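You operate a simulated robot arm through the tools that you are given. There is no shell and no other tool. Be economical: measure what you need, move in short steps, check, and stop when the job is done.

You are at the controls of a simulated two-armed robot. One attempt, no reset.

## Task
Put the brown lamp box on the top of the grey cabinet. Take the lid off the steel tin and lay it down on the top of the grey workbench. Put the blue lamp box from the top of the grey workbench on the top of the grey cart. Put the black sleeve from the middle shelf of the black rack on the top of the cream cabinet. Put one of the small reels from the middle shelf of the black rack on the top board of the black rack. Put two of the tab cartons from the middle shelf of the black rack on the bottom shelf of the black rack. Any order will do. Set down upright: tab carton.

The check looks at the end state, three seconds after you hand in, the way a careful person would. Anything else that was tipped, shoved, dropped, spilled or broken makes it a failure. Lids that push on must go on centred and level and be pressed home; caps that screw on are set level and turned clockwise until they are tight.

## Robot
Two 7-joint arms with fingered hands on one trunk, on a base that drives. Base frame: it is fixed to the floor where the robot stands at the start and does not move with it; the origin is under the middle of the robot, x ahead of it, y to its left, z up; the surface under the hand at the start is at about z = 856. Units: mm, rad, N and s.
The left shoulder is at the start at [73, 173, 1178], the right one opposite. With the tool pointing down near the work surface each hand reaches from about 420 to 800 mm from the robot's upright axis, wherever it stands, measured 20 degrees to its own side. Places, roughly: black sleeve [-2500, 500, 1000]; blue lamp box [500, 250, 750]; bottom shelf of the black rack [-3100, 400, 300]; brown lamp box [500, 0, 750]; small reel [-3750, 500, 750]; steel tin (8x8x7 cm) [400, 100, 900]; tab carton [-3500, 250, 750]; top board of the black rack [-3100, 400, 1500]; top of the cream cabinet [-1900, 2000, 1400]; top of the grey cabinet (41x21 cm) [380, 2920, 720]; top of the grey cart [-4300, 2000, 800]. Payload 3.5 kg a hand.
The TCP of each hand is the grasp point between the finger pads, 30 mm short of the fingertips. In the tool frame z runs along the fingers and y along their closing line. The gripper opens to 104 mm. The gripper's body begins 35 mm behind the TCP. The gripper is a hand of 3 fingers: y runs from the thumb to the fingers, the wrist lies at [-15, -104, -178] in the tool frame, and closing takes about 1.5 s.
Orientation is that of the tool frame in the base frame, as a unit quaternion [x, y, z, w]. With the fingers straight down and the wrist toward the robot, the tool's x, y and z point along [0, 1, 0], [1, 0, 0] and [0, 0, -1] of the base frame.

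## Interface
- The arms move only by the tool send_rows. It takes "left_moves", "right_moves" or both (then of equal length, played together; a hand with none holds still); each is a list of rows, each a list of 7 numbers: the shift along the tool's x, y, z in units of 40 mm (1.0 is 40 mm), then the turn, a rotation vector about the tool's x, y, z in units of 4 degrees (1.0 is 4 degrees), then the closure, from 0 (fully open) to 1 (shut). In form: [[x, y, z, wx, wy, wz, jaw], ...]. A call has 1 to 12 rows; each row shifts and turns the commanded pose from where the row before left it, along the tool's axes as they then stand. A call with a number of a shift or a turn outside -1 to 1 is refused whole. A row lasts 0.2 s, in which the tool goes at most 50 mm and 0.15 rad; a call with a longer step from one row to the next is refused whole, and so is a gripper value outside its range. Where a pose cannot be reached the arm comes as near as it can. A force on the tool above 40 N (or 10 N above the force at the start of the call, whichever is more), or a blocked arm, ends the call early, and 0.2 s more pass. Each finger travels about 72 mm/s and halts on what it meets, pressing with about 32 N; the grip force reading is that of the motor and also rises with nothing between the fingers. The clock runs only during rows and for 0.2 s after the last one: add rows that do not move to give the fingers time. It gives the time, the measured TCP pose, the force on the tool (base axes), the opening and the grip force at its end, in the units of the frame above (readings bear some noise), with the torque about the TCP (base axes, N m) and any sound that the robot's microphone picked up, and new pictures: "views" is both (left out), scene, wrist or none (wrist: the cameras of the hands that moved).
- Cameras (640 x 400 px; columns grow to the right, rows downward): "scene" is now at [158, 34.7, 1348.5]; the picture's right is [0.42, -0.91, 0.00], its down [-0.54, -0.25, -0.80] and it looks along [0.73, 0.33, -0.60] (base axes); focal length 227 px, centre (320, 200). "left" rides on the left gripper at [-64, -94, -117] in its tool frame; the picture's right is [-0.72, -0.33, 0.61], its down [0.64, -0.65, 0.40] and it looks along [0.27, 0.68, 0.68] (tool axes); focal length 238 px, centre (320, 200). "right" rides on the right gripper at [64, -94, -117] in its tool frame; the picture's right is [-0.72, 0.33, -0.61], its down [-0.64, -0.65, 0.40] and it looks along [-0.27, 0.68, 0.68] (tool axes); focal length 238 px, centre (320, 200). There is no depth. A picture from a camera that has moved, and an enlarged one, comes with that camera's place and axes in the base frame and with its lens.
- raise_lower(by): slides the trunk up (or, below 0, down) by that many mm; the arms and the scene camera ride with it, the base frame stays. It gives what a move gives, with no picture.
- steer(legs): drives the robot by 1 to 6 legs, each [ahead, left, turn to the left] in mm, mm and rad, along the robot's own axes; the way and the turn of a leg run together, so that a leg with both is an arc; at most 1500 mm and 3.142 rad a leg. The arms and the cameras ride along, it lands a little off, and it stops where it bumps. It gives what a move gives, and a new picture of the scene camera.
- grasp_type(shape, hand): the hand has 3 fingers and takes this shape, open, in about a second: jaw (thumb against the fingers, like two jaws); tri (thumb and two fingers); tip (a fingertip pinch); poke (one finger out to press); point (the index stretched); flat (the hand flat); cup (the hand cupped); fist (a fist). The gripper value then closes the fingers along that shape, each until it touches; the sizes above hold for jaw. It gives what a move gives, with no picture.
- turn_head(pan, tilt): turns the head with the scene camera to pan (to the left, within 1.501 rad either way) and tilt (down, from -0.506 to 1.204), counted from straight ahead of the robot. It gives what a move gives, and a new picture of the scene camera.
- enlarge(camera, box): a new picture of the part [left, top, right, bottom] of that camera's present view, enlarged. The clock stands still meanwhile.
- hand_in(): hands the job in; it is judged then, once.

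Go step by step. Nothing tells you exact positions but the pictures and the camera data: compare them with the known pose of the tool, close in by small moves and look again before you grip or let go. The budget is 196 turns and 260 pictures, counting those below and the enlarged ones. Unless the task says otherwise, let go and move clear before handing in.

The tools are called after "Call:" as a command line: name --argument value ..., lists and objects as JSON in quotes. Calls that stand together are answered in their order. send_rows: Moves the arms, as the interface text tells. Its arguments: {"type":"object","properties":{"left_moves":{"type":"array","items":{"type":"array","items":{"type":"number"}}},"right_moves":{"type":"array","items":{"type":"array","items":{"type":"number"}}},"views":{"type":"string","enum":["both","scene","wrist","none"]}},"required":[]} The other tools are called the same way: raise_lower (by) slides the trunk up or down; grasp_type (shape, hand) gives the hand a shape; steer (legs) drives the base; turn_head (pan, tilt) turns the head that bears the scene camera; enlarge (camera, box) takes an enlarged picture of a part of a camera's view; hand_in () hands the job in.

At the start:

```text
t: 0.0
left_tool_pos: [437.8, 360.8, 1201.8]
left_tool_rot: [0.707, 0.707, 0.0, 0.0]
left_ft_force: [0.1, 0.0, -0.2]
left_ft_torque: [0.0, 0.0, 0.01]
left_finger_gap: 104.0
left_finger_force: 0.1
left_shape: jaw
right_tool_pos: [468.4, -59.4, 1169.6]
right_tool_rot: [0.707, 0.707, -0.001, 0.001]
right_ft_force: [0.5, 0.0, 0.3]
right_ft_torque: [-0.02, -0.02, -0.01]
right_finger_gap: 103.7
right_finger_force: 0.0
right_shape: jaw
trunk travel left (down, up): [-275.0, 479.0]
robot x, y, heading: [-2.3, 1.9, -0.003]
head pan, tilt: [0.429, 0.642]
```

scene: 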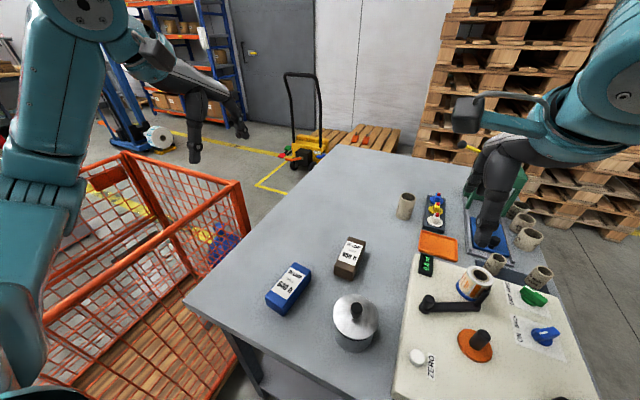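
right: 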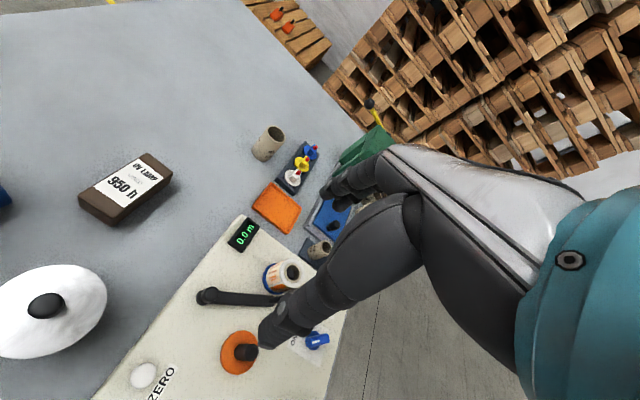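
left: 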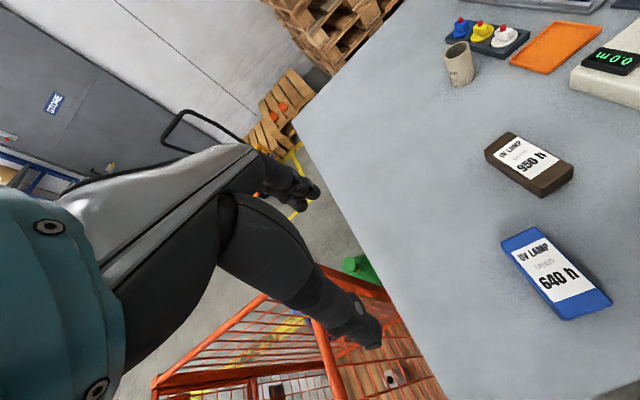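

I see the steel tin near (390, 63), the blue box near (395, 220) and the brown box near (535, 120). I'll look closer before working the lid.

Call:
enlarge --camera "scene" --box '[240, 220, 440, 370]'

Call:
enlarge --camera "left" --box '[420, 80, 640, 340]'

```text
2.67 times, centred on (340, 295) of scene
camera zoom: at [158.0, 34.7, 1348.5], right [0.42, -0.91, 0.0], down [-0.54, -0.25, -0.8], along [0.73, 0.33, -0.6], focal length 606 px, centre (267, -53)
```

zoom: 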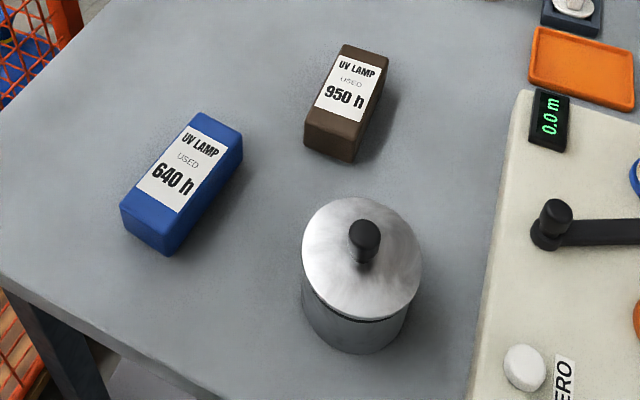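

```text
1.54 times, centred on (530, 210) of left
camera zoom: at [344.4, 297.1, 1318.2], right [-0.33, -0.72, -0.61], down [-0.65, 0.64, -0.4], along [0.68, 0.27, -0.68], focal length 367 px, centre (-3, 185)
```

zoom: 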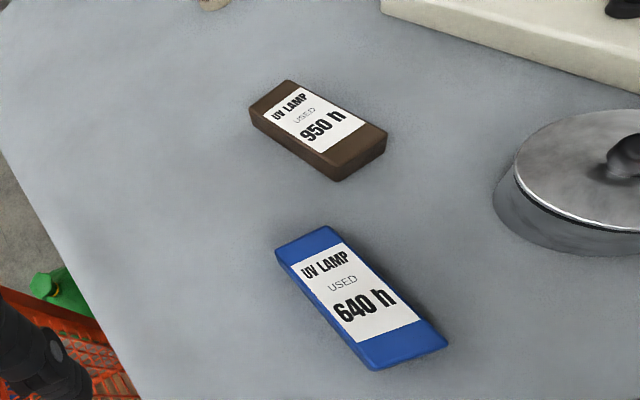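

Targets are a bit close to the trunk, so I back up 130 mm and then check the surroundings.

Call:
steer --legs '[[-130, 0, 0]]'

Call:
turn_head --pan 1.4 --tilt 0.3

```text
t: 1.3
left_tool_pos: [307.1, 360.4, 1202.3]
left_tool_rot: [0.707, 0.707, 0.001, 0.001]
left_ft_force: [-0.6, -0.1, -0.3]
left_ft_torque: [0.03, 0.0, 0.02]
left_finger_gap: 103.6
left_finger_force: 0.1
left_shape: jaw
right_tool_pos: [337.0, -60.1, 1169.8]
right_tool_rot: [0.708, 0.707, 0.0, 0.001]
right_ft_force: [-0.2, -0.3, 0.1]
right_ft_torque: [0.02, -0.03, -0.02]
right_finger_gap: 103.7
right_finger_force: 0.2
right_shape: jaw
trunk travel left (down, up): [-275.0, 479.0]
robot x, y, heading: [-131.4, -0.6, 0.001]
head pan, tilt: [0.429, 0.642]
camera scene: at [26.8, 34.7, 1348.6], right [0.42, -0.91, 0.0], down [-0.54, -0.25, -0.8], along [0.73, 0.33, -0.6], focal length 227 px, centre (320, 200)
```

scene: 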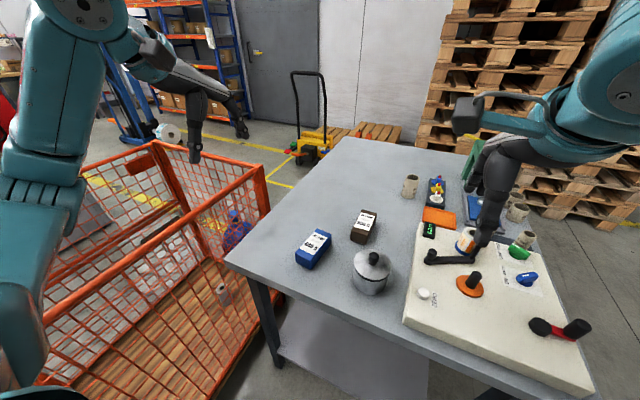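

```text
t: 2.5
left_tool_pos: [307.0, 360.2, 1201.5]
left_tool_rot: [0.707, 0.707, 0.0, 0.0]
left_ft_force: [-0.5, 0.2, 0.2]
left_ft_torque: [0.01, -0.03, 0.0]
left_finger_gap: 103.7
left_finger_force: 0.1
left_shape: jaw
right_tool_pos: [339.7, -61.4, 1169.3]
right_tool_rot: [0.708, 0.707, 0.0, 0.0]
right_ft_force: [-0.1, 0.1, 0.4]
right_ft_torque: [-0.01, -0.02, -0.02]
right_finger_gap: 103.8
right_finger_force: 0.1
right_shape: jaw
trunk travel left (down, up): [-275.0, 479.0]
robot x, y, heading: [-131.9, 1.9, -0.001]
head pan, tilt: [1.4, 0.3]
camera scene: at [-35.1, 90.5, 1379.6], right [0.99, -0.17, 0.0], down [-0.05, -0.29, -0.96], along [0.16, 0.94, -0.3], focal length 227 px, centre (320, 200)
```

scene: 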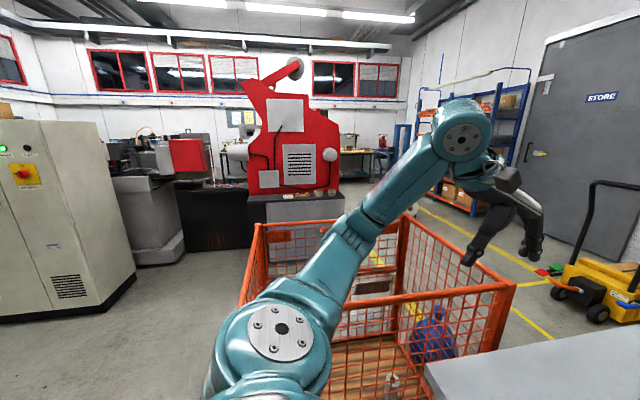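

The grey cabinet stands in front of the red machine and the cream cabinet is to its left. Now I bring the left hand above the tin, moving the right hand aside.

Call:
send_rows --left_moves '[[-0.94, 0.22, 0.5, 0, 0, 0, 0], [-0.94, 0.22, 0.5, 0, 0, 0, 0], [-0.94, 0.22, 0.5, 0, 0, 0, 0], [-0.94, 0.22, 0.5, 0, 0, 0, 0], [-0.94, 0.22, 0.5, 0, 0, 0, 0], [-0.94, 0.22, 0.5, 0, 0, 0, 0], [-0.94, 0.22, 0.5, 0, 0, 0, 0], [-0.94, 0.22, 0.5, 0, 0, 0, 0]]' --right_moves '[[-0.9, 0, 0, 0, 0, 0, 0], [-0.9, 0, 0, 0, 0, 0, 0], [-0.9, 0, 0, 0, 0, 0, 0], [-0.9, 0, 0, 0, 0, 0, 0], [-0.9, 0, 0, 0, 0, 0, 0], [0, 0, 0, 0, 0, 0, 0], [0, 0, 0, 0, 0, 0, 0], [0, 0, 0, 0, 0, 0, 0]]' --views "none"

Call:
turn_head --pan 0.15 --tilt 0.75

Call:
enlarge --camera "left" --box '[0, 0, 640, 400]'

```text
t: 4.3
left_tool_pos: [378.2, 56.9, 1042.2]
left_tool_rot: [0.707, 0.707, 0.0, 0.0]
left_ft_force: [0.5, -0.8, 0.5]
left_ft_torque: [0.02, -0.02, 0.02]
left_finger_gap: 103.9
left_finger_force: 0.1
left_shape: jaw
right_tool_pos: [339.5, -240.5, 1171.3]
right_tool_rot: [0.708, 0.706, 0.0, 0.001]
right_ft_force: [-0.7, 0.6, 0.6]
right_ft_torque: [0.02, 0.02, 0.0]
right_finger_gap: 103.3
right_finger_force: 0.0
right_shape: jaw
trunk travel left (down, up): [-275.0, 479.0]
robot x, y, heading: [-130.8, 2.5, -0.0]
head pan, tilt: [1.4, 0.3]
```

```text
t: 5.8
left_tool_pos: [378.1, 58.7, 1042.8]
left_tool_rot: [0.707, 0.707, 0.0, 0.0]
left_ft_force: [1.3, 0.4, 0.9]
left_ft_torque: [0.0, 0.0, -0.02]
left_finger_gap: 103.6
left_finger_force: 0.0
left_shape: jaw
right_tool_pos: [338.8, -239.8, 1171.6]
right_tool_rot: [0.708, 0.707, 0.0, 0.0]
right_ft_force: [0.9, 0.5, 0.2]
right_ft_torque: [0.0, 0.0, 0.02]
right_finger_gap: 103.4
right_finger_force: 0.1
right_shape: jaw
trunk travel left (down, up): [-275.0, 479.0]
robot x, y, heading: [-130.0, 3.1, 0.001]
head pan, tilt: [0.15, 0.75]
camera scene: at [30.8, 10.9, 1339.3], right [0.15, -0.99, 0.0], down [-0.67, -0.1, -0.73], along [0.72, 0.11, -0.68], focal length 227 px, centre (320, 200)
```

scene: 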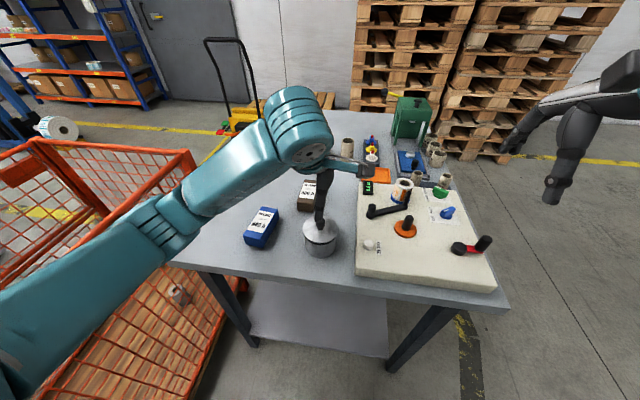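

```text
1.00 times, centred on (320, 200) of left (not enlarged: the box is as wide or as high as the picture)
camera zoom: at [284.7, -4.7, 1159.3], right [-0.33, -0.72, -0.61], down [-0.65, 0.64, -0.4], along [0.68, 0.27, -0.68], focal length 238 px, centre (320, 200)
```

zoom: 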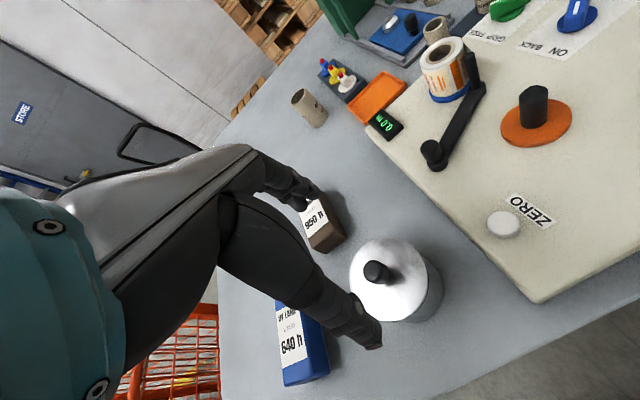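

The knob lies directly under the left TCP, with its top near z≈946 and the lid near 925. I descend to z≈960 and close.

Call:
send_rows --left_moves '[[0, 0, 0.8, 0, 0, 0, 0], [0, 0, 0.8, 0, 0, 0, 0], [0, 0, 0.45, 0, 0, 0, 0], [0, 0, 0, 0, 0, 0, 0]]' --views "wrist"

```text
t: 6.8
left_tool_pos: [380.1, 59.4, 960.9]
left_tool_rot: [0.707, 0.707, 0.001, 0.0]
left_ft_force: [0.0, 0.5, 0.0]
left_ft_torque: [-0.03, 0.02, 0.01]
left_finger_gap: 103.8
left_finger_force: 0.0
left_shape: jaw
right_tool_pos: [338.0, -238.8, 1172.3]
right_tool_rot: [0.708, 0.706, -0.001, 0.0]
right_ft_force: [-0.8, 0.5, -0.8]
right_ft_torque: [0.01, 0.01, 0.01]
right_finger_gap: 103.9
right_finger_force: 0.1
right_shape: jaw
trunk travel left (down, up): [-275.0, 479.0]
robot x, y, heading: [-128.9, 1.6, -0.002]
head pan, tilt: [0.15, 0.75]
camera left: at [286.5, -4.3, 1077.1], right [-0.33, -0.72, -0.61], down [-0.65, 0.64, -0.4], along [0.68, 0.27, -0.68], focal length 238 px, centre (320, 200)
```

left: 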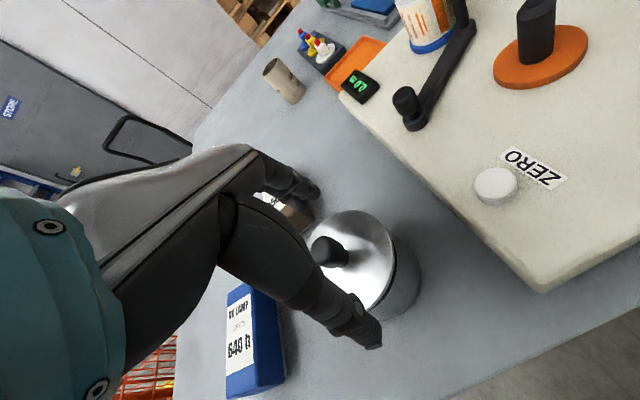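

The knob sits between the fingers, so I close on it.

Call:
send_rows --left_moves '[[0, 0, 0, 0, 0, 0, 0.5], [0, 0, 0, 0, 0, 0, 1], [0, 0, 0, 0, 0, 0, 1], [0, 0, 0, 0, 0, 0, 1], [0, 0, 0, 0, 0, 0, 1], [0, 0, 0, 0, 0, 0, 1], [0, 0, 0, 0, 0, 0, 1], [0, 0, 0, 0, 0, 0, 1], [0, 0, 0, 0, 0, 0, 1]]' --views "wrist"

```text
t: 8.8
left_tool_pos: [379.0, 59.1, 961.9]
left_tool_rot: [0.707, 0.707, 0.0, 0.0]
left_ft_force: [-0.7, -1.2, 0.6]
left_ft_torque: [-0.01, 0.01, 0.02]
left_finger_gap: 12.4
left_finger_force: 31.9
left_shape: jaw
right_tool_pos: [337.8, -239.6, 1169.8]
right_tool_rot: [0.707, 0.707, 0.001, -0.001]
right_ft_force: [0.4, -0.4, -0.6]
right_ft_torque: [0.01, 0.02, 0.01]
right_finger_gap: 104.1
right_finger_force: 0.1
right_shape: jaw
trunk travel left (down, up): [-275.0, 479.0]
robot x, y, heading: [-128.9, -3.3, 0.002]
head pan, tilt: [0.15, 0.75]
heard: snap
camera left: at [286.3, -4.5, 1077.4], right [-0.33, -0.72, -0.61], down [-0.65, 0.64, -0.4], along [0.68, 0.27, -0.68], focal length 238 px, centre (320, 200)
```

left: 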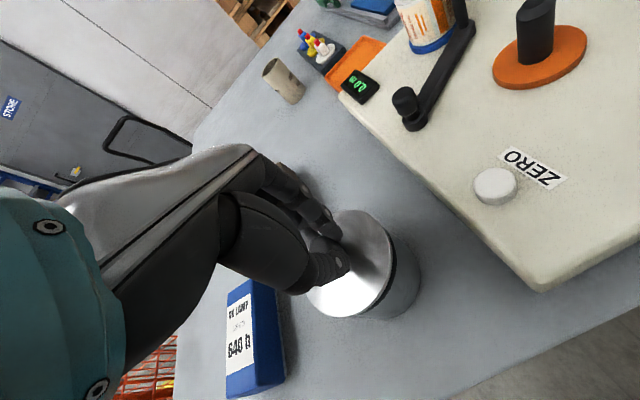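

It is gripped with a 12 mm gap. I lift gently.

Call:
send_rows --left_moves '[[0, 0, -0.3, 0, 0, 0, 1], [0, 0, -0.5, 0, 0, 0, 1], [0, 0, -0.7, 0, 0, 0, 1], [0, 0, -0.7, 0, 0, 0, 1], [0, 0, 0, 0, 0, 0, 1]]' --views "wrist"

```text
t: 10.0
left_tool_pos: [379.8, 60.2, 1047.0]
left_tool_rot: [0.707, 0.707, 0.001, -0.001]
left_ft_force: [0.4, 0.3, -1.0]
left_ft_torque: [0.0, 0.0, -0.01]
left_finger_gap: 11.9
left_finger_force: 31.8
left_shape: jaw
right_tool_pos: [338.0, -239.7, 1171.1]
right_tool_rot: [0.708, 0.706, 0.0, 0.0]
right_ft_force: [0.1, -0.9, -0.5]
right_ft_torque: [-0.01, 0.0, -0.03]
right_finger_gap: 103.6
right_finger_force: 0.1
right_shape: jaw
trunk travel left (down, up): [-275.0, 479.0]
robot x, y, heading: [-134.4, 1.5, 0.0]
head pan, tilt: [0.15, 0.75]
camera left: at [285.7, -3.0, 1163.7], right [-0.33, -0.72, -0.61], down [-0.65, 0.64, -0.4], along [0.68, 0.27, -0.68], focal length 238 px, centre (320, 200)
```

left: 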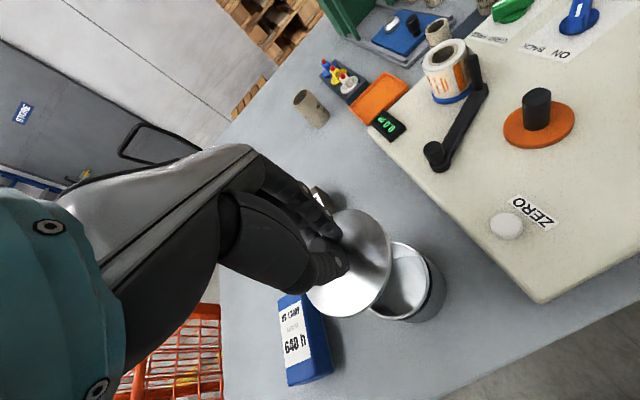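

The lid is off and the tin stayed put. I carry it to free bench space near (530, 290) and lower.

Call:
send_rows --left_moves '[[0.82, 0.54, 0, 0, 0, 0, 1], [0.82, 0.54, 0, 0, 0, 0, 1], [0.82, 0.54, 0, 0, 0, 0, 1], [0.82, 0.54, 0, 0, 0, 0, 1], [0.82, 0.54, 0, 0, 0, 0, 1], [0.82, 0.54, 0, 0, 0, 0, 1], [0.82, 0.54, 0, 0, 0, 0, 1], [0, 0, 0.8, 0, 0, 0, 1], [0, 0, 0.8, 0, 0, 0, 1], [0, 0, 0.8, 0, 0, 0, 1], [0, 0, 0.5, 0, 0, 0, 1], [0, 0, 0, 0, 0, 0, 1]]' --views "both"

```text
t: 12.6
left_tool_pos: [529.4, 289.8, 931.3]
left_tool_rot: [0.707, 0.707, -0.001, 0.0]
left_ft_force: [0.7, -0.3, -0.8]
left_ft_torque: [-0.01, 0.0, 0.0]
left_finger_gap: 12.1
left_finger_force: 32.1
left_shape: jaw
right_tool_pos: [338.9, -238.9, 1170.5]
right_tool_rot: [0.708, 0.706, 0.0, 0.001]
right_ft_force: [0.2, 0.4, -0.2]
right_ft_torque: [-0.02, -0.02, 0.02]
right_finger_gap: 104.0
right_finger_force: 0.1
right_shape: jaw
trunk travel left (down, up): [-275.0, 479.0]
robot x, y, heading: [-128.7, 3.3, -0.001]
head pan, tilt: [0.15, 0.75]
camera scene: at [30.8, 10.8, 1339.3], right [0.15, -0.99, 0.0], down [-0.67, -0.1, -0.73], along [0.72, 0.11, -0.68], focal length 227 px, centre (320, 200)
camera left: at [436.2, 225.0, 1047.6], right [-0.33, -0.72, -0.61], down [-0.65, 0.64, -0.4], along [0.68, 0.27, -0.68], focal length 238 px, centre (320, 200)
```

scene: 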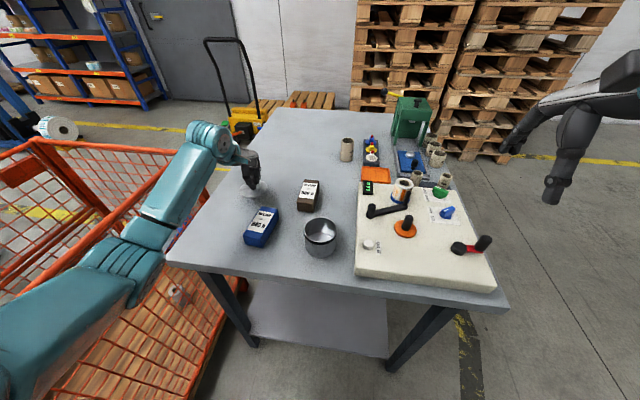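
left: 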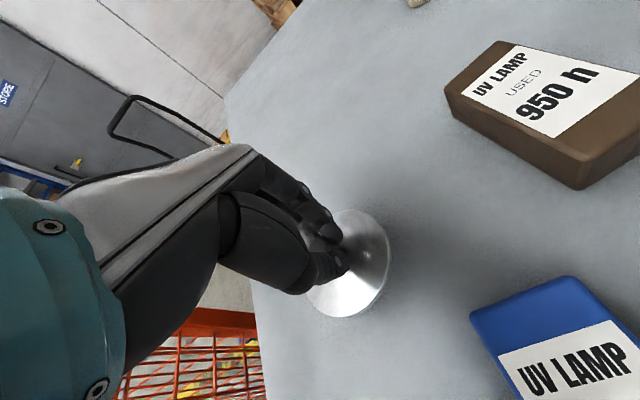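

Clear of both boxes. I lower slowly until it touches.

Call:
send_rows --left_moves '[[0, 0, 0.4, 0, 0, 0, 1], [0, 0, 0.15, 0, 0, 0, 1], [0, 0, 0.15, 0, 0, 0, 1], [0, 0, 0.12, 0, 0, 0, 1], [0, 0, 0.12, 0, 0, 0, 1], [0, 0, 0, 0, 0, 0, 1]]' --views "wrist"

```text
t: 14.0
left_tool_pos: [530.0, 290.2, 897.3]
left_tool_rot: [0.707, 0.707, 0.003, 0.002]
left_ft_force: [0.1, 0.8, 19.7]
left_ft_torque: [0.09, -0.01, 0.03]
left_finger_gap: 13.1
left_finger_force: 32.3
left_shape: jaw
right_tool_pos: [335.4, -241.3, 1171.4]
right_tool_rot: [0.708, 0.706, 0.0, 0.001]
right_ft_force: [-0.6, 0.3, 0.5]
right_ft_torque: [0.02, -0.03, -0.01]
right_finger_gap: 103.9
right_finger_force: 0.0
right_shape: jaw
trunk travel left (down, up): [-275.0, 479.0]
robot x, y, heading: [-131.0, 0.4, 0.002]
head pan, tilt: [0.15, 0.75]
camera left: at [435.2, 225.7, 1013.4], right [-0.32, -0.72, -0.62], down [-0.65, 0.64, -0.41], along [0.69, 0.27, -0.67], focal length 238 px, centre (320, 200)
```

left: 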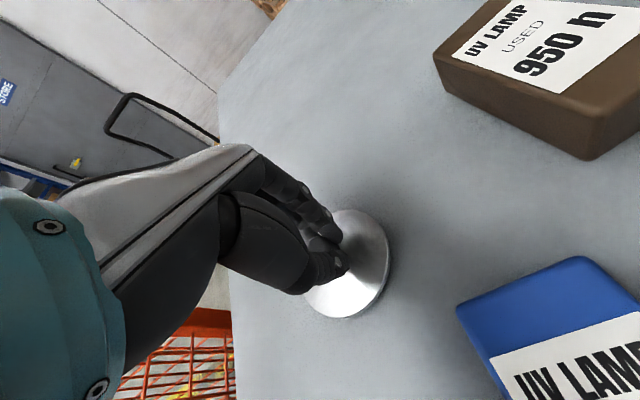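

It is down on the bench (20 N). I release and rise.

Call:
send_rows --left_moves '[[0, 0, -0.04, 0, 0, 0, 1], [0, 0, 0, 0, 0, 0, 0.6], [0, 0, 0, 0, 0, 0, 0.2], [0, 0, 0, 0, 0, 0, 0], [0, 0, 0, 0, 0, 0, 0], [0, 0, 0, 0, 0, 0, 0], [0, 0, 0, 0, 0, 0, 0], [0, 0, -0.7, 0, 0, 0, 0], [0, 0, -0.9, 0, 0, 0, 0], [0, 0, -0.9, 0, 0, 0, 0], [0, 0, -0.9, 0, 0, 0, 0]]' --views "both"

```text
t: 16.4
left_tool_pos: [529.1, 289.1, 1033.0]
left_tool_rot: [0.707, 0.707, -0.001, -0.001]
left_ft_force: [0.6, 0.3, -1.1]
left_ft_torque: [-0.03, -0.01, 0.01]
left_finger_gap: 103.6
left_finger_force: 0.1
left_shape: jaw
right_tool_pos: [338.5, -238.3, 1171.1]
right_tool_rot: [0.708, 0.706, 0.0, -0.001]
right_ft_force: [-0.7, 0.9, 0.3]
right_ft_torque: [0.01, -0.01, 0.0]
right_finger_gap: 103.7
right_finger_force: 0.1
right_shape: jaw
trunk travel left (down, up): [-275.0, 479.0]
robot x, y, heading: [-126.1, -2.2, -0.001]
head pan, tilt: [0.15, 0.75]
camera scene: at [30.6, 10.6, 1339.3], right [0.15, -0.99, 0.0], down [-0.67, -0.1, -0.73], along [0.72, 0.11, -0.68], focal length 227 px, centre (320, 200)
camera left: at [435.6, 225.3, 1148.2], right [-0.33, -0.72, -0.61], down [-0.65, 0.64, -0.4], along [0.68, 0.27, -0.68], focal length 238 px, centre (320, 200)
```

scene: 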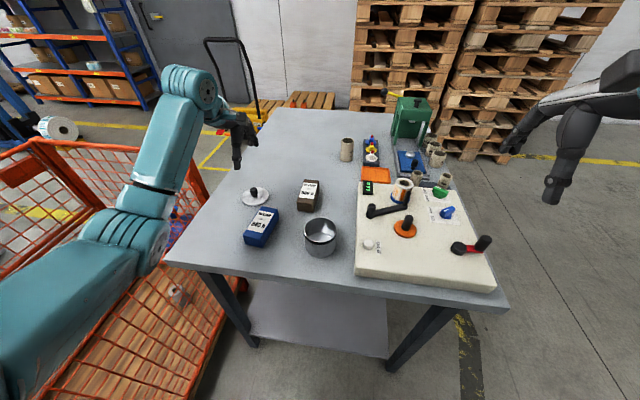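
left: 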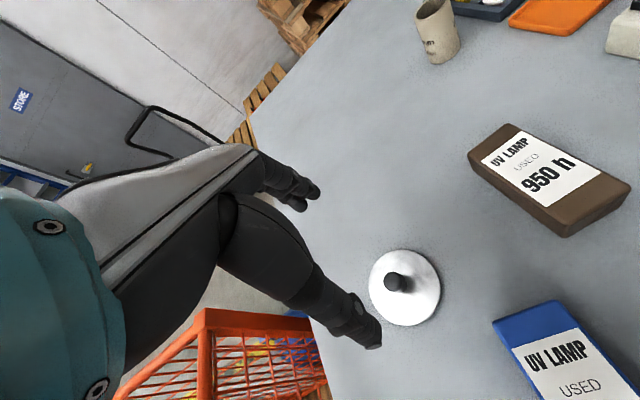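

The lid rests flat. Both boxes lie with their long axes along x (blue centred near [399, 222], about −8°, brown near [541, 122], about 0°), so I turn both hands 90° with wrists outward.

Call:
send_rows --left_moves '[[0, 0, 0, 0, 0, 1, 0], [0, 0, 0, 0, 0, 1, 0], [0, 0, 0, 0, 0, 1, 0], [0, 0, 0, 0, 0, 1, 0], [0, 0, 0, 0, 0, 1, 0], [0, 0, 0, 0, 0, 1, 0], [0, 0, 0, 0, 0, 1, 0], [0, 0, 0, 0, 0, 1, 0], [0, 0, 0, 0, 0, 1, 0], [0, 0, 0, 0, 0, 1, 0], [0, 0, 0, 0, 0, 1, 0], [0, 0, 0, 0, 0, 1, 0]]' --right_moves '[[0, 0, 0, 0, 0, -1, 0], [0, 0, 0, 0, 0, -1, 0], [0, 0, 0, 0, 0, -1, 0], [0, 0, 0, 0, 0, -1, 0], [0, 0, 0, 0, 0, -1, 0], [0, 0, 0, 0, 0, -1, 0], [0, 0, 0, 0, 0, -1, 0], [0, 0, 0, 0, 0, -1, 0], [0, 0, 0, 0, 0, -1, 0], [0, 0, 0, 0, 0, -1, 0], [0, 0, 0, 0, 0, -1, 0], [0, 0, 0, 0, 0, -1, 0]]' --views "none"

Call:
send_rows --left_moves '[[0, 0, 0, 0, 0, 1, 0], [0, 0, 0, 0, 0, 1, 0], [0, 0, 0, 0, 0, 1, 0], [0, 0, 0, 0, 0, 1, 0], [0, 0, 0, 0, 0, 1, 0], [0, 0, 0, 0, 0, 1, 0], [0, 0, 0, 0, 0, 1, 0], [0, 0, 0, 0, 0, 1, 0], [0, 0, 0, 0, 0, 1, 0], [0, 0, 0, 0, 0, 1, 0], [0, 0, 0, 0, 0, 1, 0], [0, 0, 0, 0, 0, 1, 0]]' --right_moves '[[0, 0, 0, 0, 0, -1, 0], [0, 0, 0, 0, 0, -1, 0], [0, 0, 0, 0, 0, -1, 0], [0, 0, 0, 0, 0, -1, 0], [0, 0, 0, 0, 0, -1, 0], [0, 0, 0, 0, 0, -1, 0], [0, 0, 0, 0, 0, -1, 0], [0, 0, 0, 0, 0, -1, 0], [0, 0, 0, 0, 0, -1, 0], [0, 0, 0, 0, 0, -1, 0], [0, 0, 0, 0, 0, -0.5, 0], [0, 0, 0, 0, 0, 0, 0]]' --views "scene"

```text
t: 19.0
left_tool_pos: [530.2, 289.3, 1032.5]
left_tool_rot: [0.934, 0.358, 0.0, 0.001]
left_ft_force: [0.6, 0.1, 0.4]
left_ft_torque: [0.02, 0.0, 0.02]
left_finger_gap: 103.7
left_finger_force: 0.1
left_shape: jaw
right_tool_pos: [338.8, -241.7, 1170.0]
right_tool_rot: [0.358, 0.934, 0.0, 0.0]
right_ft_force: [0.4, -0.3, 0.0]
right_ft_torque: [-0.01, -0.01, 0.02]
right_finger_gap: 103.5
right_finger_force: 0.2
right_shape: jaw
trunk travel left (down, up): [-275.0, 479.0]
robot x, y, heading: [-129.1, -0.8, -0.0]
head pan, tilt: [0.15, 0.75]
```

```text
t: 21.6
left_tool_pos: [477.5, 292.7, 1026.8]
left_tool_rot: [0.999, -0.054, 0.0, 0.0]
left_ft_force: [1.0, 0.5, 0.3]
left_ft_torque: [-0.02, -0.02, 0.04]
left_finger_gap: 103.4
left_finger_force: 0.1
left_shape: jaw
left hand out of reach, approached as far as the arm can: row 6, 7, 8, 9, 10, 11, 12
right_tool_pos: [338.5, -241.1, 1171.1]
right_tool_rot: [0.0, 1.0, 0.0, 0.0]
right_ft_force: [-0.2, 0.2, 0.1]
right_ft_torque: [0.01, 0.0, 0.0]
right_finger_gap: 103.9
right_finger_force: 0.0
right_shape: jaw
trunk travel left (down, up): [-275.0, 479.0]
robot x, y, heading: [-128.5, -0.4, -0.003]
head pan, tilt: [0.15, 0.75]
camera scene: at [31.0, 10.9, 1339.2], right [0.15, -0.99, 0.0], down [-0.67, -0.1, -0.73], along [0.72, 0.11, -0.68], focal length 227 px, centre (320, 200)
```

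scene: 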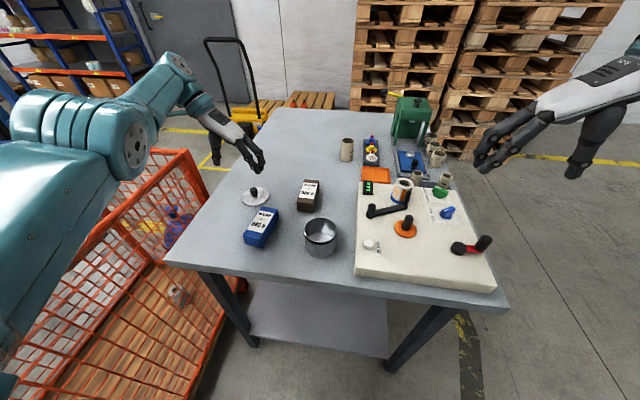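

The left arm hit its reach limit, so I drive forward 70 mm, which also helps the right hand reach the brown box.

Call:
steer --legs '[[70, 0, 0]]'

```text
t: 22.6
left_tool_pos: [548.4, 293.7, 1026.6]
left_tool_rot: [0.999, -0.052, 0.0, 0.0]
left_ft_force: [0.1, -0.5, 0.0]
left_ft_torque: [0.0, 0.03, -0.03]
left_finger_gap: 103.6
left_finger_force: 0.1
left_shape: jaw
right_tool_pos: [409.1, -239.7, 1169.6]
right_tool_rot: [-0.001, 1.0, 0.0, 0.0]
right_ft_force: [0.0, -0.2, -0.5]
right_ft_torque: [0.0, 0.05, 0.03]
right_finger_gap: 103.4
right_finger_force: 0.1
right_shape: jaw
trunk travel left (down, up): [-275.0, 479.0]
robot x, y, heading: [-58.2, 1.6, -0.003]
head pan, tilt: [0.15, 0.75]
camera scene: at [101.7, 10.9, 1339.1], right [0.15, -0.99, 0.0], down [-0.68, -0.1, -0.73], along [0.72, 0.11, -0.68], focal length 227 px, centre (320, 200)
```

scene: 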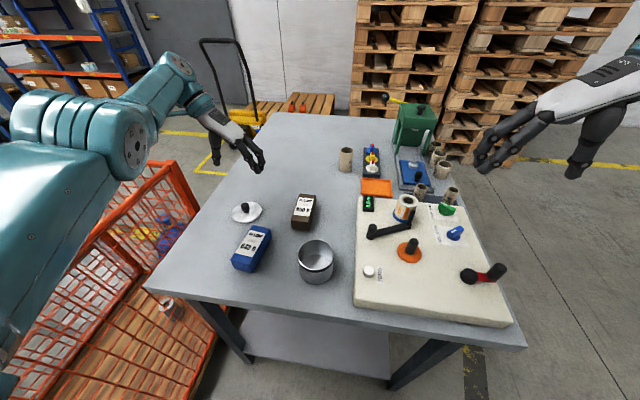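

Call:
send_rows --left_moves '[[-0.7, 0.44, 0.18, 0, 0, 0, 0], [-0.7, 0.44, 0.18, 0, 0, 0, 0], [-0.7, 0.44, 0.18, 0, 0, 0, 0], [-0.7, 0.44, 0.18, 0, 0, 0, 0], [-0.7, 0.44, 0.18, 0, 0, 0, 0], [0, 0, 0, 0, 0, 0, 0], [0, 0, 0, 0, 0, 0, 0], [0, 0, 0, 0, 0, 0, 0], [0, 0, 0, 0, 0, 0, 0], [0, 0, 0, 0, 0, 0, 0], [0, 0, 0, 0, 0, 0, 0]]' --right_moves '[[-0.33, 0.905, 0.4, 0, 0, 0, 0], [-0.33, 0.905, 0.4, 0, 0, 0, 0], [-0.33, 0.905, 0.4, 0, 0, 0, 0], [-0.33, 0.905, 0.4, 0, 0, 0, 0], [-0.33, 0.905, 0.4, 0, 0, 0, 0], [-0.33, 0.905, 0.4, 0, 0, 0, 0], [-0.33, 0.905, 0.4, 0, 0, 0, 0], [-0.33, 0.905, 0.4, 0, 0, 0, 0], [-0.33, 0.905, 0.4, 0, 0, 0, 0], [-0.33, 0.905, 0.4, 0, 0, 0, 0], [0, 0, 0, 0, 0, 0, 0]]' --views "both"

```text
t: 25.0
left_tool_pos: [555.2, 256.1, 994.5]
left_tool_rot: [0.999, -0.052, -0.001, 0.001]
left_ft_force: [0.0, -0.7, 1.1]
left_ft_torque: [-0.01, 0.02, 0.0]
left_finger_gap: 103.6
left_finger_force: 0.0
left_shape: jaw
left hand out of reach, approached as far as the arm can: row 1, 2, 3, 4, 5
right_tool_pos: [525.0, 108.3, 1008.8]
right_tool_rot: [0.001, 1.0, 0.0, 0.0]
right_ft_force: [-0.1, 0.0, 0.1]
right_ft_torque: [-0.02, -0.01, 0.01]
right_finger_gap: 103.8
right_finger_force: 0.0
right_shape: jaw
right hand out of reach, approached as far as the arm can: row 10
trunk travel left (down, up): [-275.0, 479.0]
robot x, y, heading: [-63.5, 3.6, -0.004]
head pan, tilt: [0.15, 0.75]
camera scene: at [100.3, 11.4, 1339.3], right [0.15, -0.99, 0.0], down [-0.67, -0.1, -0.73], along [0.72, 0.11, -0.68], focal length 227 px, centre (320, 200)
camera right: at [462.4, 14.4, 1125.7], right [0.72, 0.33, 0.61], down [0.64, -0.65, -0.4], along [0.27, 0.68, -0.68], focal length 238 px, centre (320, 200)
camera left: at [502.7, 357.2, 1111.5], right [-0.68, 0.4, -0.61], down [0.71, 0.58, -0.41], along [0.19, -0.71, -0.68], focal length 238 px, centre (320, 200)
```

scene: 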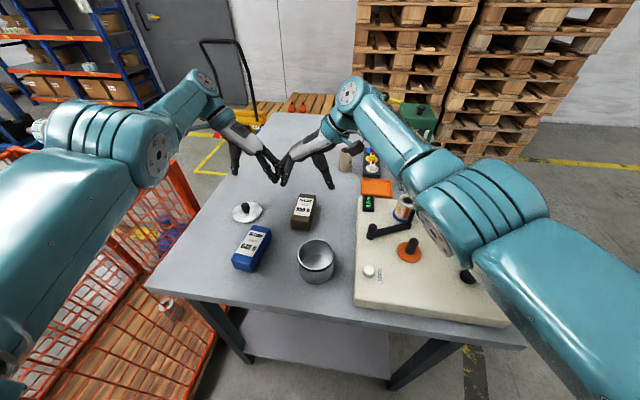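
right: 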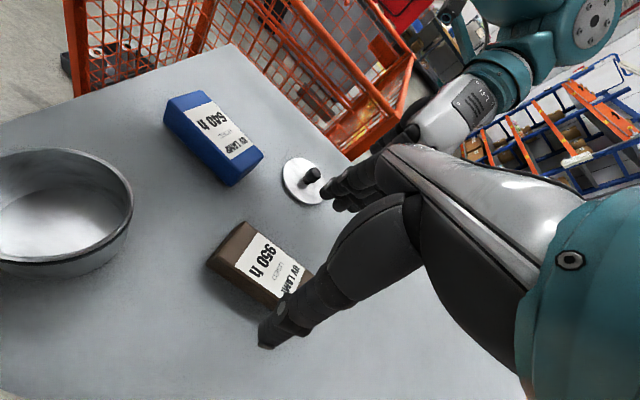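
left: 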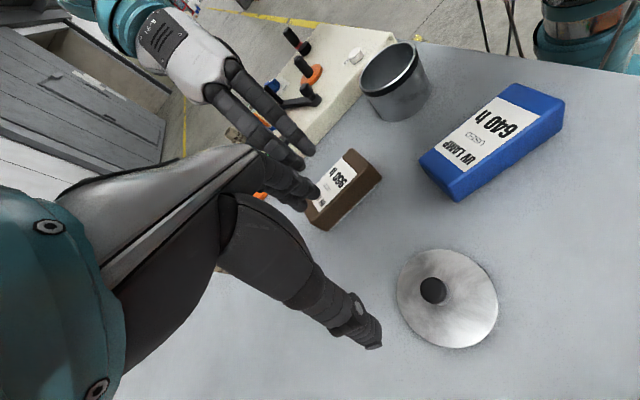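

The hands are close together. I test moving the left hand straight back along x to see that it follows.

Call:
send_rows --left_moves '[[-0.5, 0, 0, 0, 0, 0, 0], [-0.5, 0, 0, 0, 0, 0, 0], [-0.5, 0, 0, 0, 0, 0, 0]]' --views "none"

```text
t: 25.8
left_tool_pos: [553.3, 265.9, 994.3]
left_tool_rot: [0.999, -0.052, 0.0, 0.0]
left_ft_force: [0.0, 0.1, 0.6]
left_ft_torque: [-0.03, 0.0, -0.02]
left_finger_gap: 103.7
left_finger_force: 0.0
left_shape: jaw
left hand out of reach, approached as far as the arm can: row 1, 2, 3
right_tool_pos: [524.0, 107.6, 1008.8]
right_tool_rot: [0.0, 1.0, 0.0, 0.0]
right_ft_force: [0.3, -0.5, -0.2]
right_ft_torque: [0.01, -0.01, 0.0]
right_finger_gap: 104.1
right_finger_force: 0.0
right_shape: jaw
trunk travel left (down, up): [-275.0, 479.0]
robot x, y, heading: [-62.6, -1.0, -0.0]
head pan, tilt: [0.15, 0.75]
```

It is blocked by a joint limit. I turn back about 40° while retreating, then will re-approach.

Call:
send_rows --left_moves '[[0, 0, 0, 0, 0, -1, 0], [0, 0, 0, 0, 0, -1, 0], [0, 0, 0, 0, 0, -1, 0], [0, 0, 0, 0, 0, -1, 0], [0, 0, 0, 0, 0, -1, 0], [0, 0, 0, 0, 0, -1, 0], [0, 0, 0, 0, 0, -1, 0], [0, 0, 0, 0, 0, -1, 0], [0, 0, 0, 0, 0, -1, 0], [0, 0, 0, 0, 0, -1, 0]]' --views "none"

```text
t: 28.0
left_tool_pos: [623.8, 283.0, 992.3]
left_tool_rot: [0.956, 0.292, -0.001, 0.001]
left_ft_force: [0.3, 0.2, 0.3]
left_ft_torque: [0.0, 0.03, 0.0]
left_finger_gap: 103.5
left_finger_force: 0.0
left_shape: jaw
left hand out of reach, approached as far as the arm can: row 1, 2, 3, 4, 5, 6, 7, 8, 9, 10
right_tool_pos: [524.9, 108.1, 1008.7]
right_tool_rot: [0.0, 1.0, 0.0, 0.0]
right_ft_force: [0.2, -0.3, -0.1]
right_ft_torque: [0.01, -0.01, 0.02]
right_finger_gap: 103.9
right_finger_force: 0.0
right_shape: jaw
trunk travel left (down, up): [-275.0, 479.0]
robot x, y, heading: [-59.3, 0.8, 0.002]
head pan, tilt: [0.15, 0.75]
```

Call:
send_rows --left_moves '[[0, 0, 0, 0, 0, -1, 0], [0, 0, 0, 0, 0, -1, 0], [0, 0, 0, 0, 0, -1, 0], [0, 0, 0, 0, 0, -1, 0], [0, 0, 0, 0, 0, -1, 0], [0, 0, 0, 0, 0, -1, 0], [0, 0, 0, 0, 0, -1, 0], [0, 0, 0, 0, 0, -1, 0], [0, 0, 0, 0, 0, -1, 0], [0, 0, 0, 0, 0, -1, 0], [0, 0, 0, 0, 0, -1, 0], [0, 0, 0, 0, 0, -1, 0]]' --views "scene"

```text
t: 30.6
left_tool_pos: [688.3, 296.9, 992.1]
left_tool_rot: [0.754, 0.657, 0.0, 0.001]
left_ft_force: [-0.7, -0.1, -1.3]
left_ft_torque: [0.0, -0.02, -0.01]
left_finger_gap: 104.0
left_finger_force: 0.1
left_shape: jaw
left hand out of reach, approached as far as the arm can: row 1, 2, 3, 4, 5, 6, 7, 8, 9, 10, 11, 12
right_tool_pos: [526.4, 107.6, 1009.5]
right_tool_rot: [0.0, 1.0, 0.0, -0.001]
right_ft_force: [-0.1, 0.0, 0.0]
right_ft_torque: [-0.01, -0.03, -0.03]
right_finger_gap: 103.6
right_finger_force: 0.1
right_shape: jaw
trunk travel left (down, up): [-275.0, 479.0]
robot x, y, heading: [-61.3, -1.5, -0.006]
head pan, tilt: [0.15, 0.75]
camera scene: at [100.7, 10.8, 1339.3], right [0.15, -0.99, 0.0], down [-0.67, -0.1, -0.73], along [0.72, 0.11, -0.68], focal length 227 px, centre (320, 200)
```

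scene: 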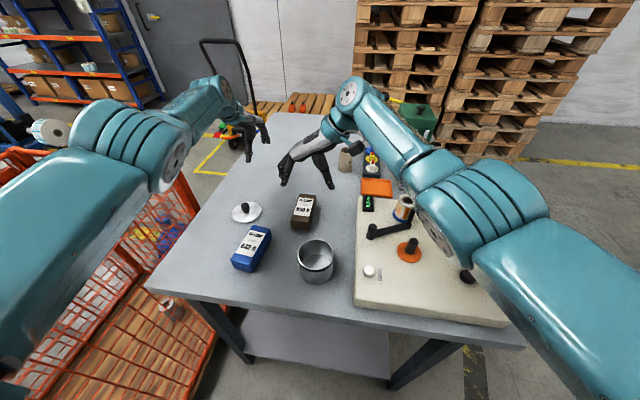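

Call:
send_rows --left_moves '[[0, -1, 0, 0, 0, 0, 0], [0, -1, 0, 0, 0, 0, 0], [0, -1, 0, 0, 0, 0, 0], [0, -1, 0, 0, 0, 0, 0]]' --views "none"

```text
t: 31.6
left_tool_pos: [681.7, 336.1, 991.0]
left_tool_rot: [0.755, 0.656, -0.001, 0.0]
left_ft_force: [-0.3, 0.4, 0.5]
left_ft_torque: [0.01, 0.01, -0.02]
left_finger_gap: 103.6
left_finger_force: 0.0
left_shape: jaw
left hand out of reach, approached as far as the arm can: row 1, 2, 3, 4
right_tool_pos: [525.1, 108.3, 1009.9]
right_tool_rot: [0.001, 1.0, 0.0, 0.0]
right_ft_force: [-0.3, -0.3, -0.7]
right_ft_torque: [-0.01, -0.01, 0.02]
right_finger_gap: 103.6
right_finger_force: 0.1
right_shape: jaw
trunk travel left (down, up): [-275.0, 479.0]
robot x, y, heading: [-62.0, -1.6, 0.002]
head pan, tilt: [0.15, 0.75]
```

The commanded pose seems to have drifted far out, so I keep pulling it back.

Call:
send_rows --left_moves '[[0, -1, 0, 0, 0, 0, 0], [0, -1, 0, 0, 0, 0, 0], [0, -1, 0, 0, 0, 0, 0], [0, -1, 0, 0, 0, 0, 0], [0, -1, 0, 0, 0, 0, 0], [0, -1, 0, 0, 0, 0, 0]]' --views "none"

```text
t: 33.0
left_tool_pos: [657.2, 417.2, 987.3]
left_tool_rot: [0.754, 0.656, 0.0, -0.001]
left_ft_force: [0.6, 0.2, 0.3]
left_ft_torque: [-0.02, -0.03, 0.02]
left_finger_gap: 103.8
left_finger_force: 0.0
left_shape: jaw
left hand out of reach, approached as far as the arm can: row 1, 2, 3, 4, 5, 6
right_tool_pos: [524.7, 108.3, 1008.3]
right_tool_rot: [0.0, 1.0, 0.0, 0.001]
right_ft_force: [0.6, 0.1, -0.4]
right_ft_torque: [0.0, 0.0, 0.01]
right_finger_gap: 103.4
right_finger_force: 0.1
right_shape: jaw
trunk travel left (down, up): [-275.0, 479.0]
robot x, y, heading: [-59.6, -0.7, 0.002]
head pan, tilt: [0.15, 0.75]
```

That fits: the commanded point is near [698, 439]. I bring it in to about [420, 230].

Call:
send_rows --left_moves '[[-0.77, -0.77, -0.2, 0, 0, 0, 0], [-0.77, -0.77, -0.2, 0, 0, 0, 0], [-0.77, -0.77, -0.2, 0, 0, 0, 0], [-0.77, -0.77, -0.2, 0, 0, 0, 0], [-0.77, -0.77, -0.2, 0, 0, 0, 0], [-0.77, -0.77, 0, 0, 0, 0, 0], [-0.77, -0.77, 0, 0, 0, 0, 0], [-0.77, -0.77, 0, 0, 0, 0, 0]]' --views "none"

```text
t: 34.8
left_tool_pos: [682.9, 329.2, 1023.4]
left_tool_rot: [0.754, 0.656, 0.0, 0.0]
left_ft_force: [-0.4, 0.1, 0.0]
left_ft_torque: [0.02, 0.03, -0.03]
left_finger_gap: 103.8
left_finger_force: 0.0
left_shape: jaw
left hand out of reach, approached as far as the arm can: row 1, 2, 3, 4, 5, 6, 7, 8
right_tool_pos: [526.5, 108.1, 1008.5]
right_tool_rot: [0.0, 1.0, 0.0, -0.001]
right_ft_force: [0.2, -0.8, 0.0]
right_ft_torque: [0.0, 0.01, 0.0]
right_finger_gap: 103.9
right_finger_force: 0.0
right_shape: jaw
trunk travel left (down, up): [-275.0, 479.0]
robot x, y, heading: [-59.0, -2.7, -0.001]
head pan, tilt: [0.15, 0.75]
```

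The arm is stuck stretched straight (elbow singularity). I try wrist tilts combined with inward motion to make the elbow bend.

Call:
send_rows --left_moves '[[0, -0.5, 0, 1, 0, 0, 0], [0, -0.5, 0, 1, 0, 0, 0], [0, -0.5, 0, 1, 0, 0, 0], [0, -0.5, 0, 1, 0, 0, 0], [0, -0.5, 0, 1, 0, 0, 0], [0, -0.5, 0, 1, 0, 0, 0]]' --views "none"

```text
t: 36.2
left_tool_pos: [595.5, 350.3, 1047.4]
left_tool_rot: [0.738, 0.641, -0.138, -0.158]
left_ft_force: [0.1, 0.7, -0.1]
left_ft_torque: [0.01, -0.01, -0.02]
left_finger_gap: 103.8
left_finger_force: 0.2
left_shape: jaw
left hand out of reach, approached as far as the arm can: row 1, 2, 3, 4, 5, 6
right_tool_pos: [525.4, 108.2, 1008.6]
right_tool_rot: [0.0, 1.0, 0.0, 0.0]
right_ft_force: [-0.2, 0.1, -0.4]
right_ft_torque: [0.02, -0.04, -0.01]
right_finger_gap: 103.8
right_finger_force: 0.1
right_shape: jaw
trunk travel left (down, up): [-275.0, 479.0]
robot x, y, heading: [-61.2, 0.6, -0.004]
head pan, tilt: [0.15, 0.75]
```

Call:
send_rows --left_moves '[[0, 0, 0, -1, 0, 0, 0], [0, 0, 0, -1, 0, 0, 0], [0, 0, 0, -1, 0, 0, 0], [0, 0, 0, -1, 0, 0, 0], [0, 0, 0, -1, 0, 0, 0], [0, 0, 0, -1, 0, 0, 0]]' --views "none"

```text
t: 37.6
left_tool_pos: [670.3, 368.7, 1057.0]
left_tool_rot: [0.755, 0.656, -0.001, 0.001]
left_ft_force: [0.8, -0.6, -0.4]
left_ft_torque: [-0.01, 0.0, 0.0]
left_finger_gap: 103.6
left_finger_force: 0.0
left_shape: jaw
left hand out of reach, approached as far as the arm can: row 1, 2, 3, 4, 5, 6
right_tool_pos: [525.3, 109.0, 1009.1]
right_tool_rot: [0.0, 1.0, -0.001, 0.0]
right_ft_force: [0.8, -0.5, -0.1]
right_ft_torque: [-0.02, -0.01, 0.01]
right_finger_gap: 103.9
right_finger_force: 0.1
right_shape: jaw
trunk travel left (down, up): [-275.0, 479.0]
robot x, y, heading: [-62.0, 1.7, -0.003]
head pan, tilt: [0.15, 0.75]
```

Call:
send_rows --left_moves '[[0, -0.6, 0, 1, 0, 0, 0], [0, -0.6, 0, 1, 0, 0, 0], [0, -0.6, 0, 1, 0, 0, 0], [0, -0.6, 0, 1, 0, 0, 0], [0, -0.6, 0, 1, 0, 0, 0], [0, -0.6, 0, 1, 0, 0, 0], [0, -0.6, 0, 1, 0, 0, 0], [0, -0.6, 0, 1, 0, 0, 0], [0, -0.6, 0, 1, 0, 0, 0], [0, -0.6, 0, 1, 0, 0, 0], [0, -0.6, 0, 1, 0, 0, 0], [0, -0.6, 0, 1, 0, 0, 0]]' --views "scene"

```text
t: 40.2
left_tool_pos: [490.5, 421.5, 1183.4]
left_tool_rot: [0.706, 0.621, -0.205, -0.272]
left_ft_force: [0.3, 0.2, -0.1]
left_ft_torque: [0.01, 0.02, -0.01]
left_finger_gap: 103.7
left_finger_force: 0.1
left_shape: jaw
left hand out of reach, approached as far as the arm can: row 1, 2, 3, 4, 5, 6, 7, 8, 10, 12
right_tool_pos: [525.4, 106.4, 1008.6]
right_tool_rot: [0.0, 1.0, 0.0, 0.0]
right_ft_force: [-0.3, -0.2, 0.2]
right_ft_torque: [-0.01, 0.01, -0.02]
right_finger_gap: 104.0
right_finger_force: 0.0
right_shape: jaw
trunk travel left (down, up): [-275.0, 479.0]
robot x, y, heading: [-58.4, 2.0, -0.001]
head pan, tilt: [0.15, 0.75]
camera scene: at [100.4, 10.6, 1339.3], right [0.15, -0.99, 0.0], down [-0.67, -0.1, -0.73], along [0.72, 0.11, -0.68], focal length 227 px, centre (320, 200)
```

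scene: 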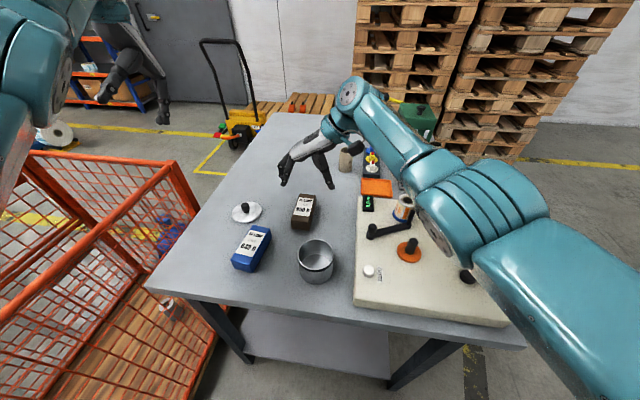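

It has freed itself. I bring the hand back vertical, keeping the TCP close in.

Call:
send_rows --left_moves '[[0, 0, 0, -1, 0, 0, 0], [0, 0, 0, -1, 0, 0, 0], [0, 0, 0, -1, 0, 0, 0], [0, 0, 0, -1, 0, 0, 0], [0, 0, 0, -1, 0, 0, 0], [0, 0, 0, -1, 0, 0, 0], [0, 0, 0, -1, 0, 0, 0], [0, 0, 0, -1, 0, 0, 0], [0, 0, 0, -1, 0, 0, 0], [0, 0, 0, -1, 0, 0, 0]]' --views "none"

```text
t: 42.4
left_tool_pos: [577.0, 462.0, 1225.3]
left_tool_rot: [0.756, 0.653, -0.004, -0.042]
left_ft_force: [-0.6, 0.8, -0.4]
left_ft_torque: [-0.03, 0.0, 0.0]
left_finger_gap: 103.8
left_finger_force: 0.0
left_shape: jaw
left hand out of reach, approached as far as the arm can: row 1, 2, 3, 4, 5, 6, 7, 8, 9, 10
right_tool_pos: [526.2, 108.1, 1008.8]
right_tool_rot: [0.0, 1.0, 0.0, 0.0]
right_ft_force: [-1.0, 1.0, 0.0]
right_ft_torque: [0.01, -0.03, -0.01]
right_finger_gap: 103.8
right_finger_force: 0.0
right_shape: jaw
trunk travel left (down, up): [-275.0, 479.0]
robot x, y, heading: [-58.3, -0.5, 0.001]
head pan, tilt: [0.15, 0.75]
```

Call:
send_rows --left_moves '[[0, -0.6, 0.1, 1, 0, 0, 0], [0, -0.6, 0.2, 1, 0, 0, 0], [0, -0.6, 0.2, 1, 0, 0, 0], [0, -0.6, 0.2, 1, 0, 0, 0], [0, -0.6, 0.3, 1, 0, 0, 0], [0, -0.6, 0.3, 1, 0, 0, 0], [0, -0.6, 0.3, 1, 0, 0, 0], [0, -0.6, 0.4, 1, 0, 0, 0], [0, -0.6, 0.4, 1, 0, 0, 0], [0, -0.6, 0.4, 1, 0, 0, 0], [0, -0.6, 0.5, 1, 0, 0, 0], [0, -0.6, 0.5, 1, 0, 0, 0]]' --views "none"

Call:
send_rows --left_moves '[[0, -0.6, 0.5, 0.5, 0, 0, 0], [0, -0.6, 0.5, 0.5, 0, 0, 0], [0, -0.6, 0.5, 0.5, 0, 0, 0], [0, -0.6, 0.5, 0.5, 0, 0, 0]]' --views "none"

```text
t: 45.0
left_tool_pos: [416.0, 528.4, 1248.7]
left_tool_rot: [0.714, 0.62, -0.179, -0.271]
left_ft_force: [0.7, 0.3, 0.6]
left_ft_torque: [0.0, -0.03, 0.01]
left_finger_gap: 103.8
left_finger_force: 0.0
left_shape: jaw
left hand out of reach, approached as far as the arm can: row 1, 2, 3, 4, 5, 6, 7, 8, 9, 10, 11, 12
right_tool_pos: [524.7, 107.4, 1008.4]
right_tool_rot: [0.0, 1.0, 0.0, 0.0]
right_ft_force: [0.0, -0.3, -0.1]
right_ft_torque: [0.0, -0.02, 0.0]
right_finger_gap: 104.0
right_finger_force: 0.1
right_shape: jaw
trunk travel left (down, up): [-275.0, 479.0]
robot x, y, heading: [-58.9, -2.7, 0.003]
head pan, tilt: [0.15, 0.75]
```

```text
t: 46.0
left_tool_pos: [323.8, 545.7, 1251.7]
left_tool_rot: [0.693, 0.607, -0.22, -0.321]
left_ft_force: [0.5, 0.7, 0.6]
left_ft_torque: [-0.02, 0.02, -0.02]
left_finger_gap: 103.4
left_finger_force: 0.1
left_shape: jaw
left hand out of reach, approached as far as the arm can: row 1
right_tool_pos: [524.0, 107.5, 1009.2]
right_tool_rot: [0.001, 1.0, 0.0, 0.001]
right_ft_force: [0.0, 0.2, 0.8]
right_ft_torque: [-0.01, 0.01, 0.01]
right_finger_gap: 103.8
right_finger_force: 0.0
right_shape: jaw
trunk travel left (down, up): [-275.0, 479.0]
robot x, y, heading: [-59.8, 4.5, -0.004]
head pan, tilt: [0.15, 0.75]
```

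Unlocked. I bring it right and down first, then un-tilt.

Call:
send_rows --left_moves '[[-0.83, 0.2, 0.35, 0, 0, 0, 0], [-0.83, 0.2, 0.35, 0, 0, 0, 0], [-0.83, 0.2, 0.35, 0, 0, 0, 0], [-0.83, 0.2, 0.35, 0, 0, 0, 0], [-0.4, 0.2, 0.35, -1, 0, 0, 0], [0, 0, 0, -1, 0, 0, 0], [0, 0, 0, -1, 0, 0, 0], [0, 0, 0, -1, 0, 0, 0], [0, 0, 0, -1, 0, 0, 0], [0, 0, 0, -1, 0, 0, 0], [0, 0, 0, -1, 0, 0, 0], [0, 0, 0, -1, 0, 0, 0]]' --views "none"

```text
t: 48.6
left_tool_pos: [279.0, 406.1, 1161.8]
left_tool_rot: [0.756, 0.643, -0.045, -0.118]
left_ft_force: [-0.1, 0.2, -0.2]
left_ft_torque: [-0.03, 0.01, 0.0]
left_finger_gap: 103.7
left_finger_force: 0.1
left_shape: jaw
right_tool_pos: [525.7, 107.6, 1008.3]
right_tool_rot: [0.0, 1.0, -0.001, 0.0]
right_ft_force: [-0.4, 0.2, -0.2]
right_ft_torque: [-0.01, 0.02, -0.01]
right_finger_gap: 103.8
right_finger_force: 0.1
right_shape: jaw
trunk travel left (down, up): [-275.0, 479.0]
robot x, y, heading: [-59.7, 1.1, 0.002]
head pan, tilt: [0.15, 0.75]
```

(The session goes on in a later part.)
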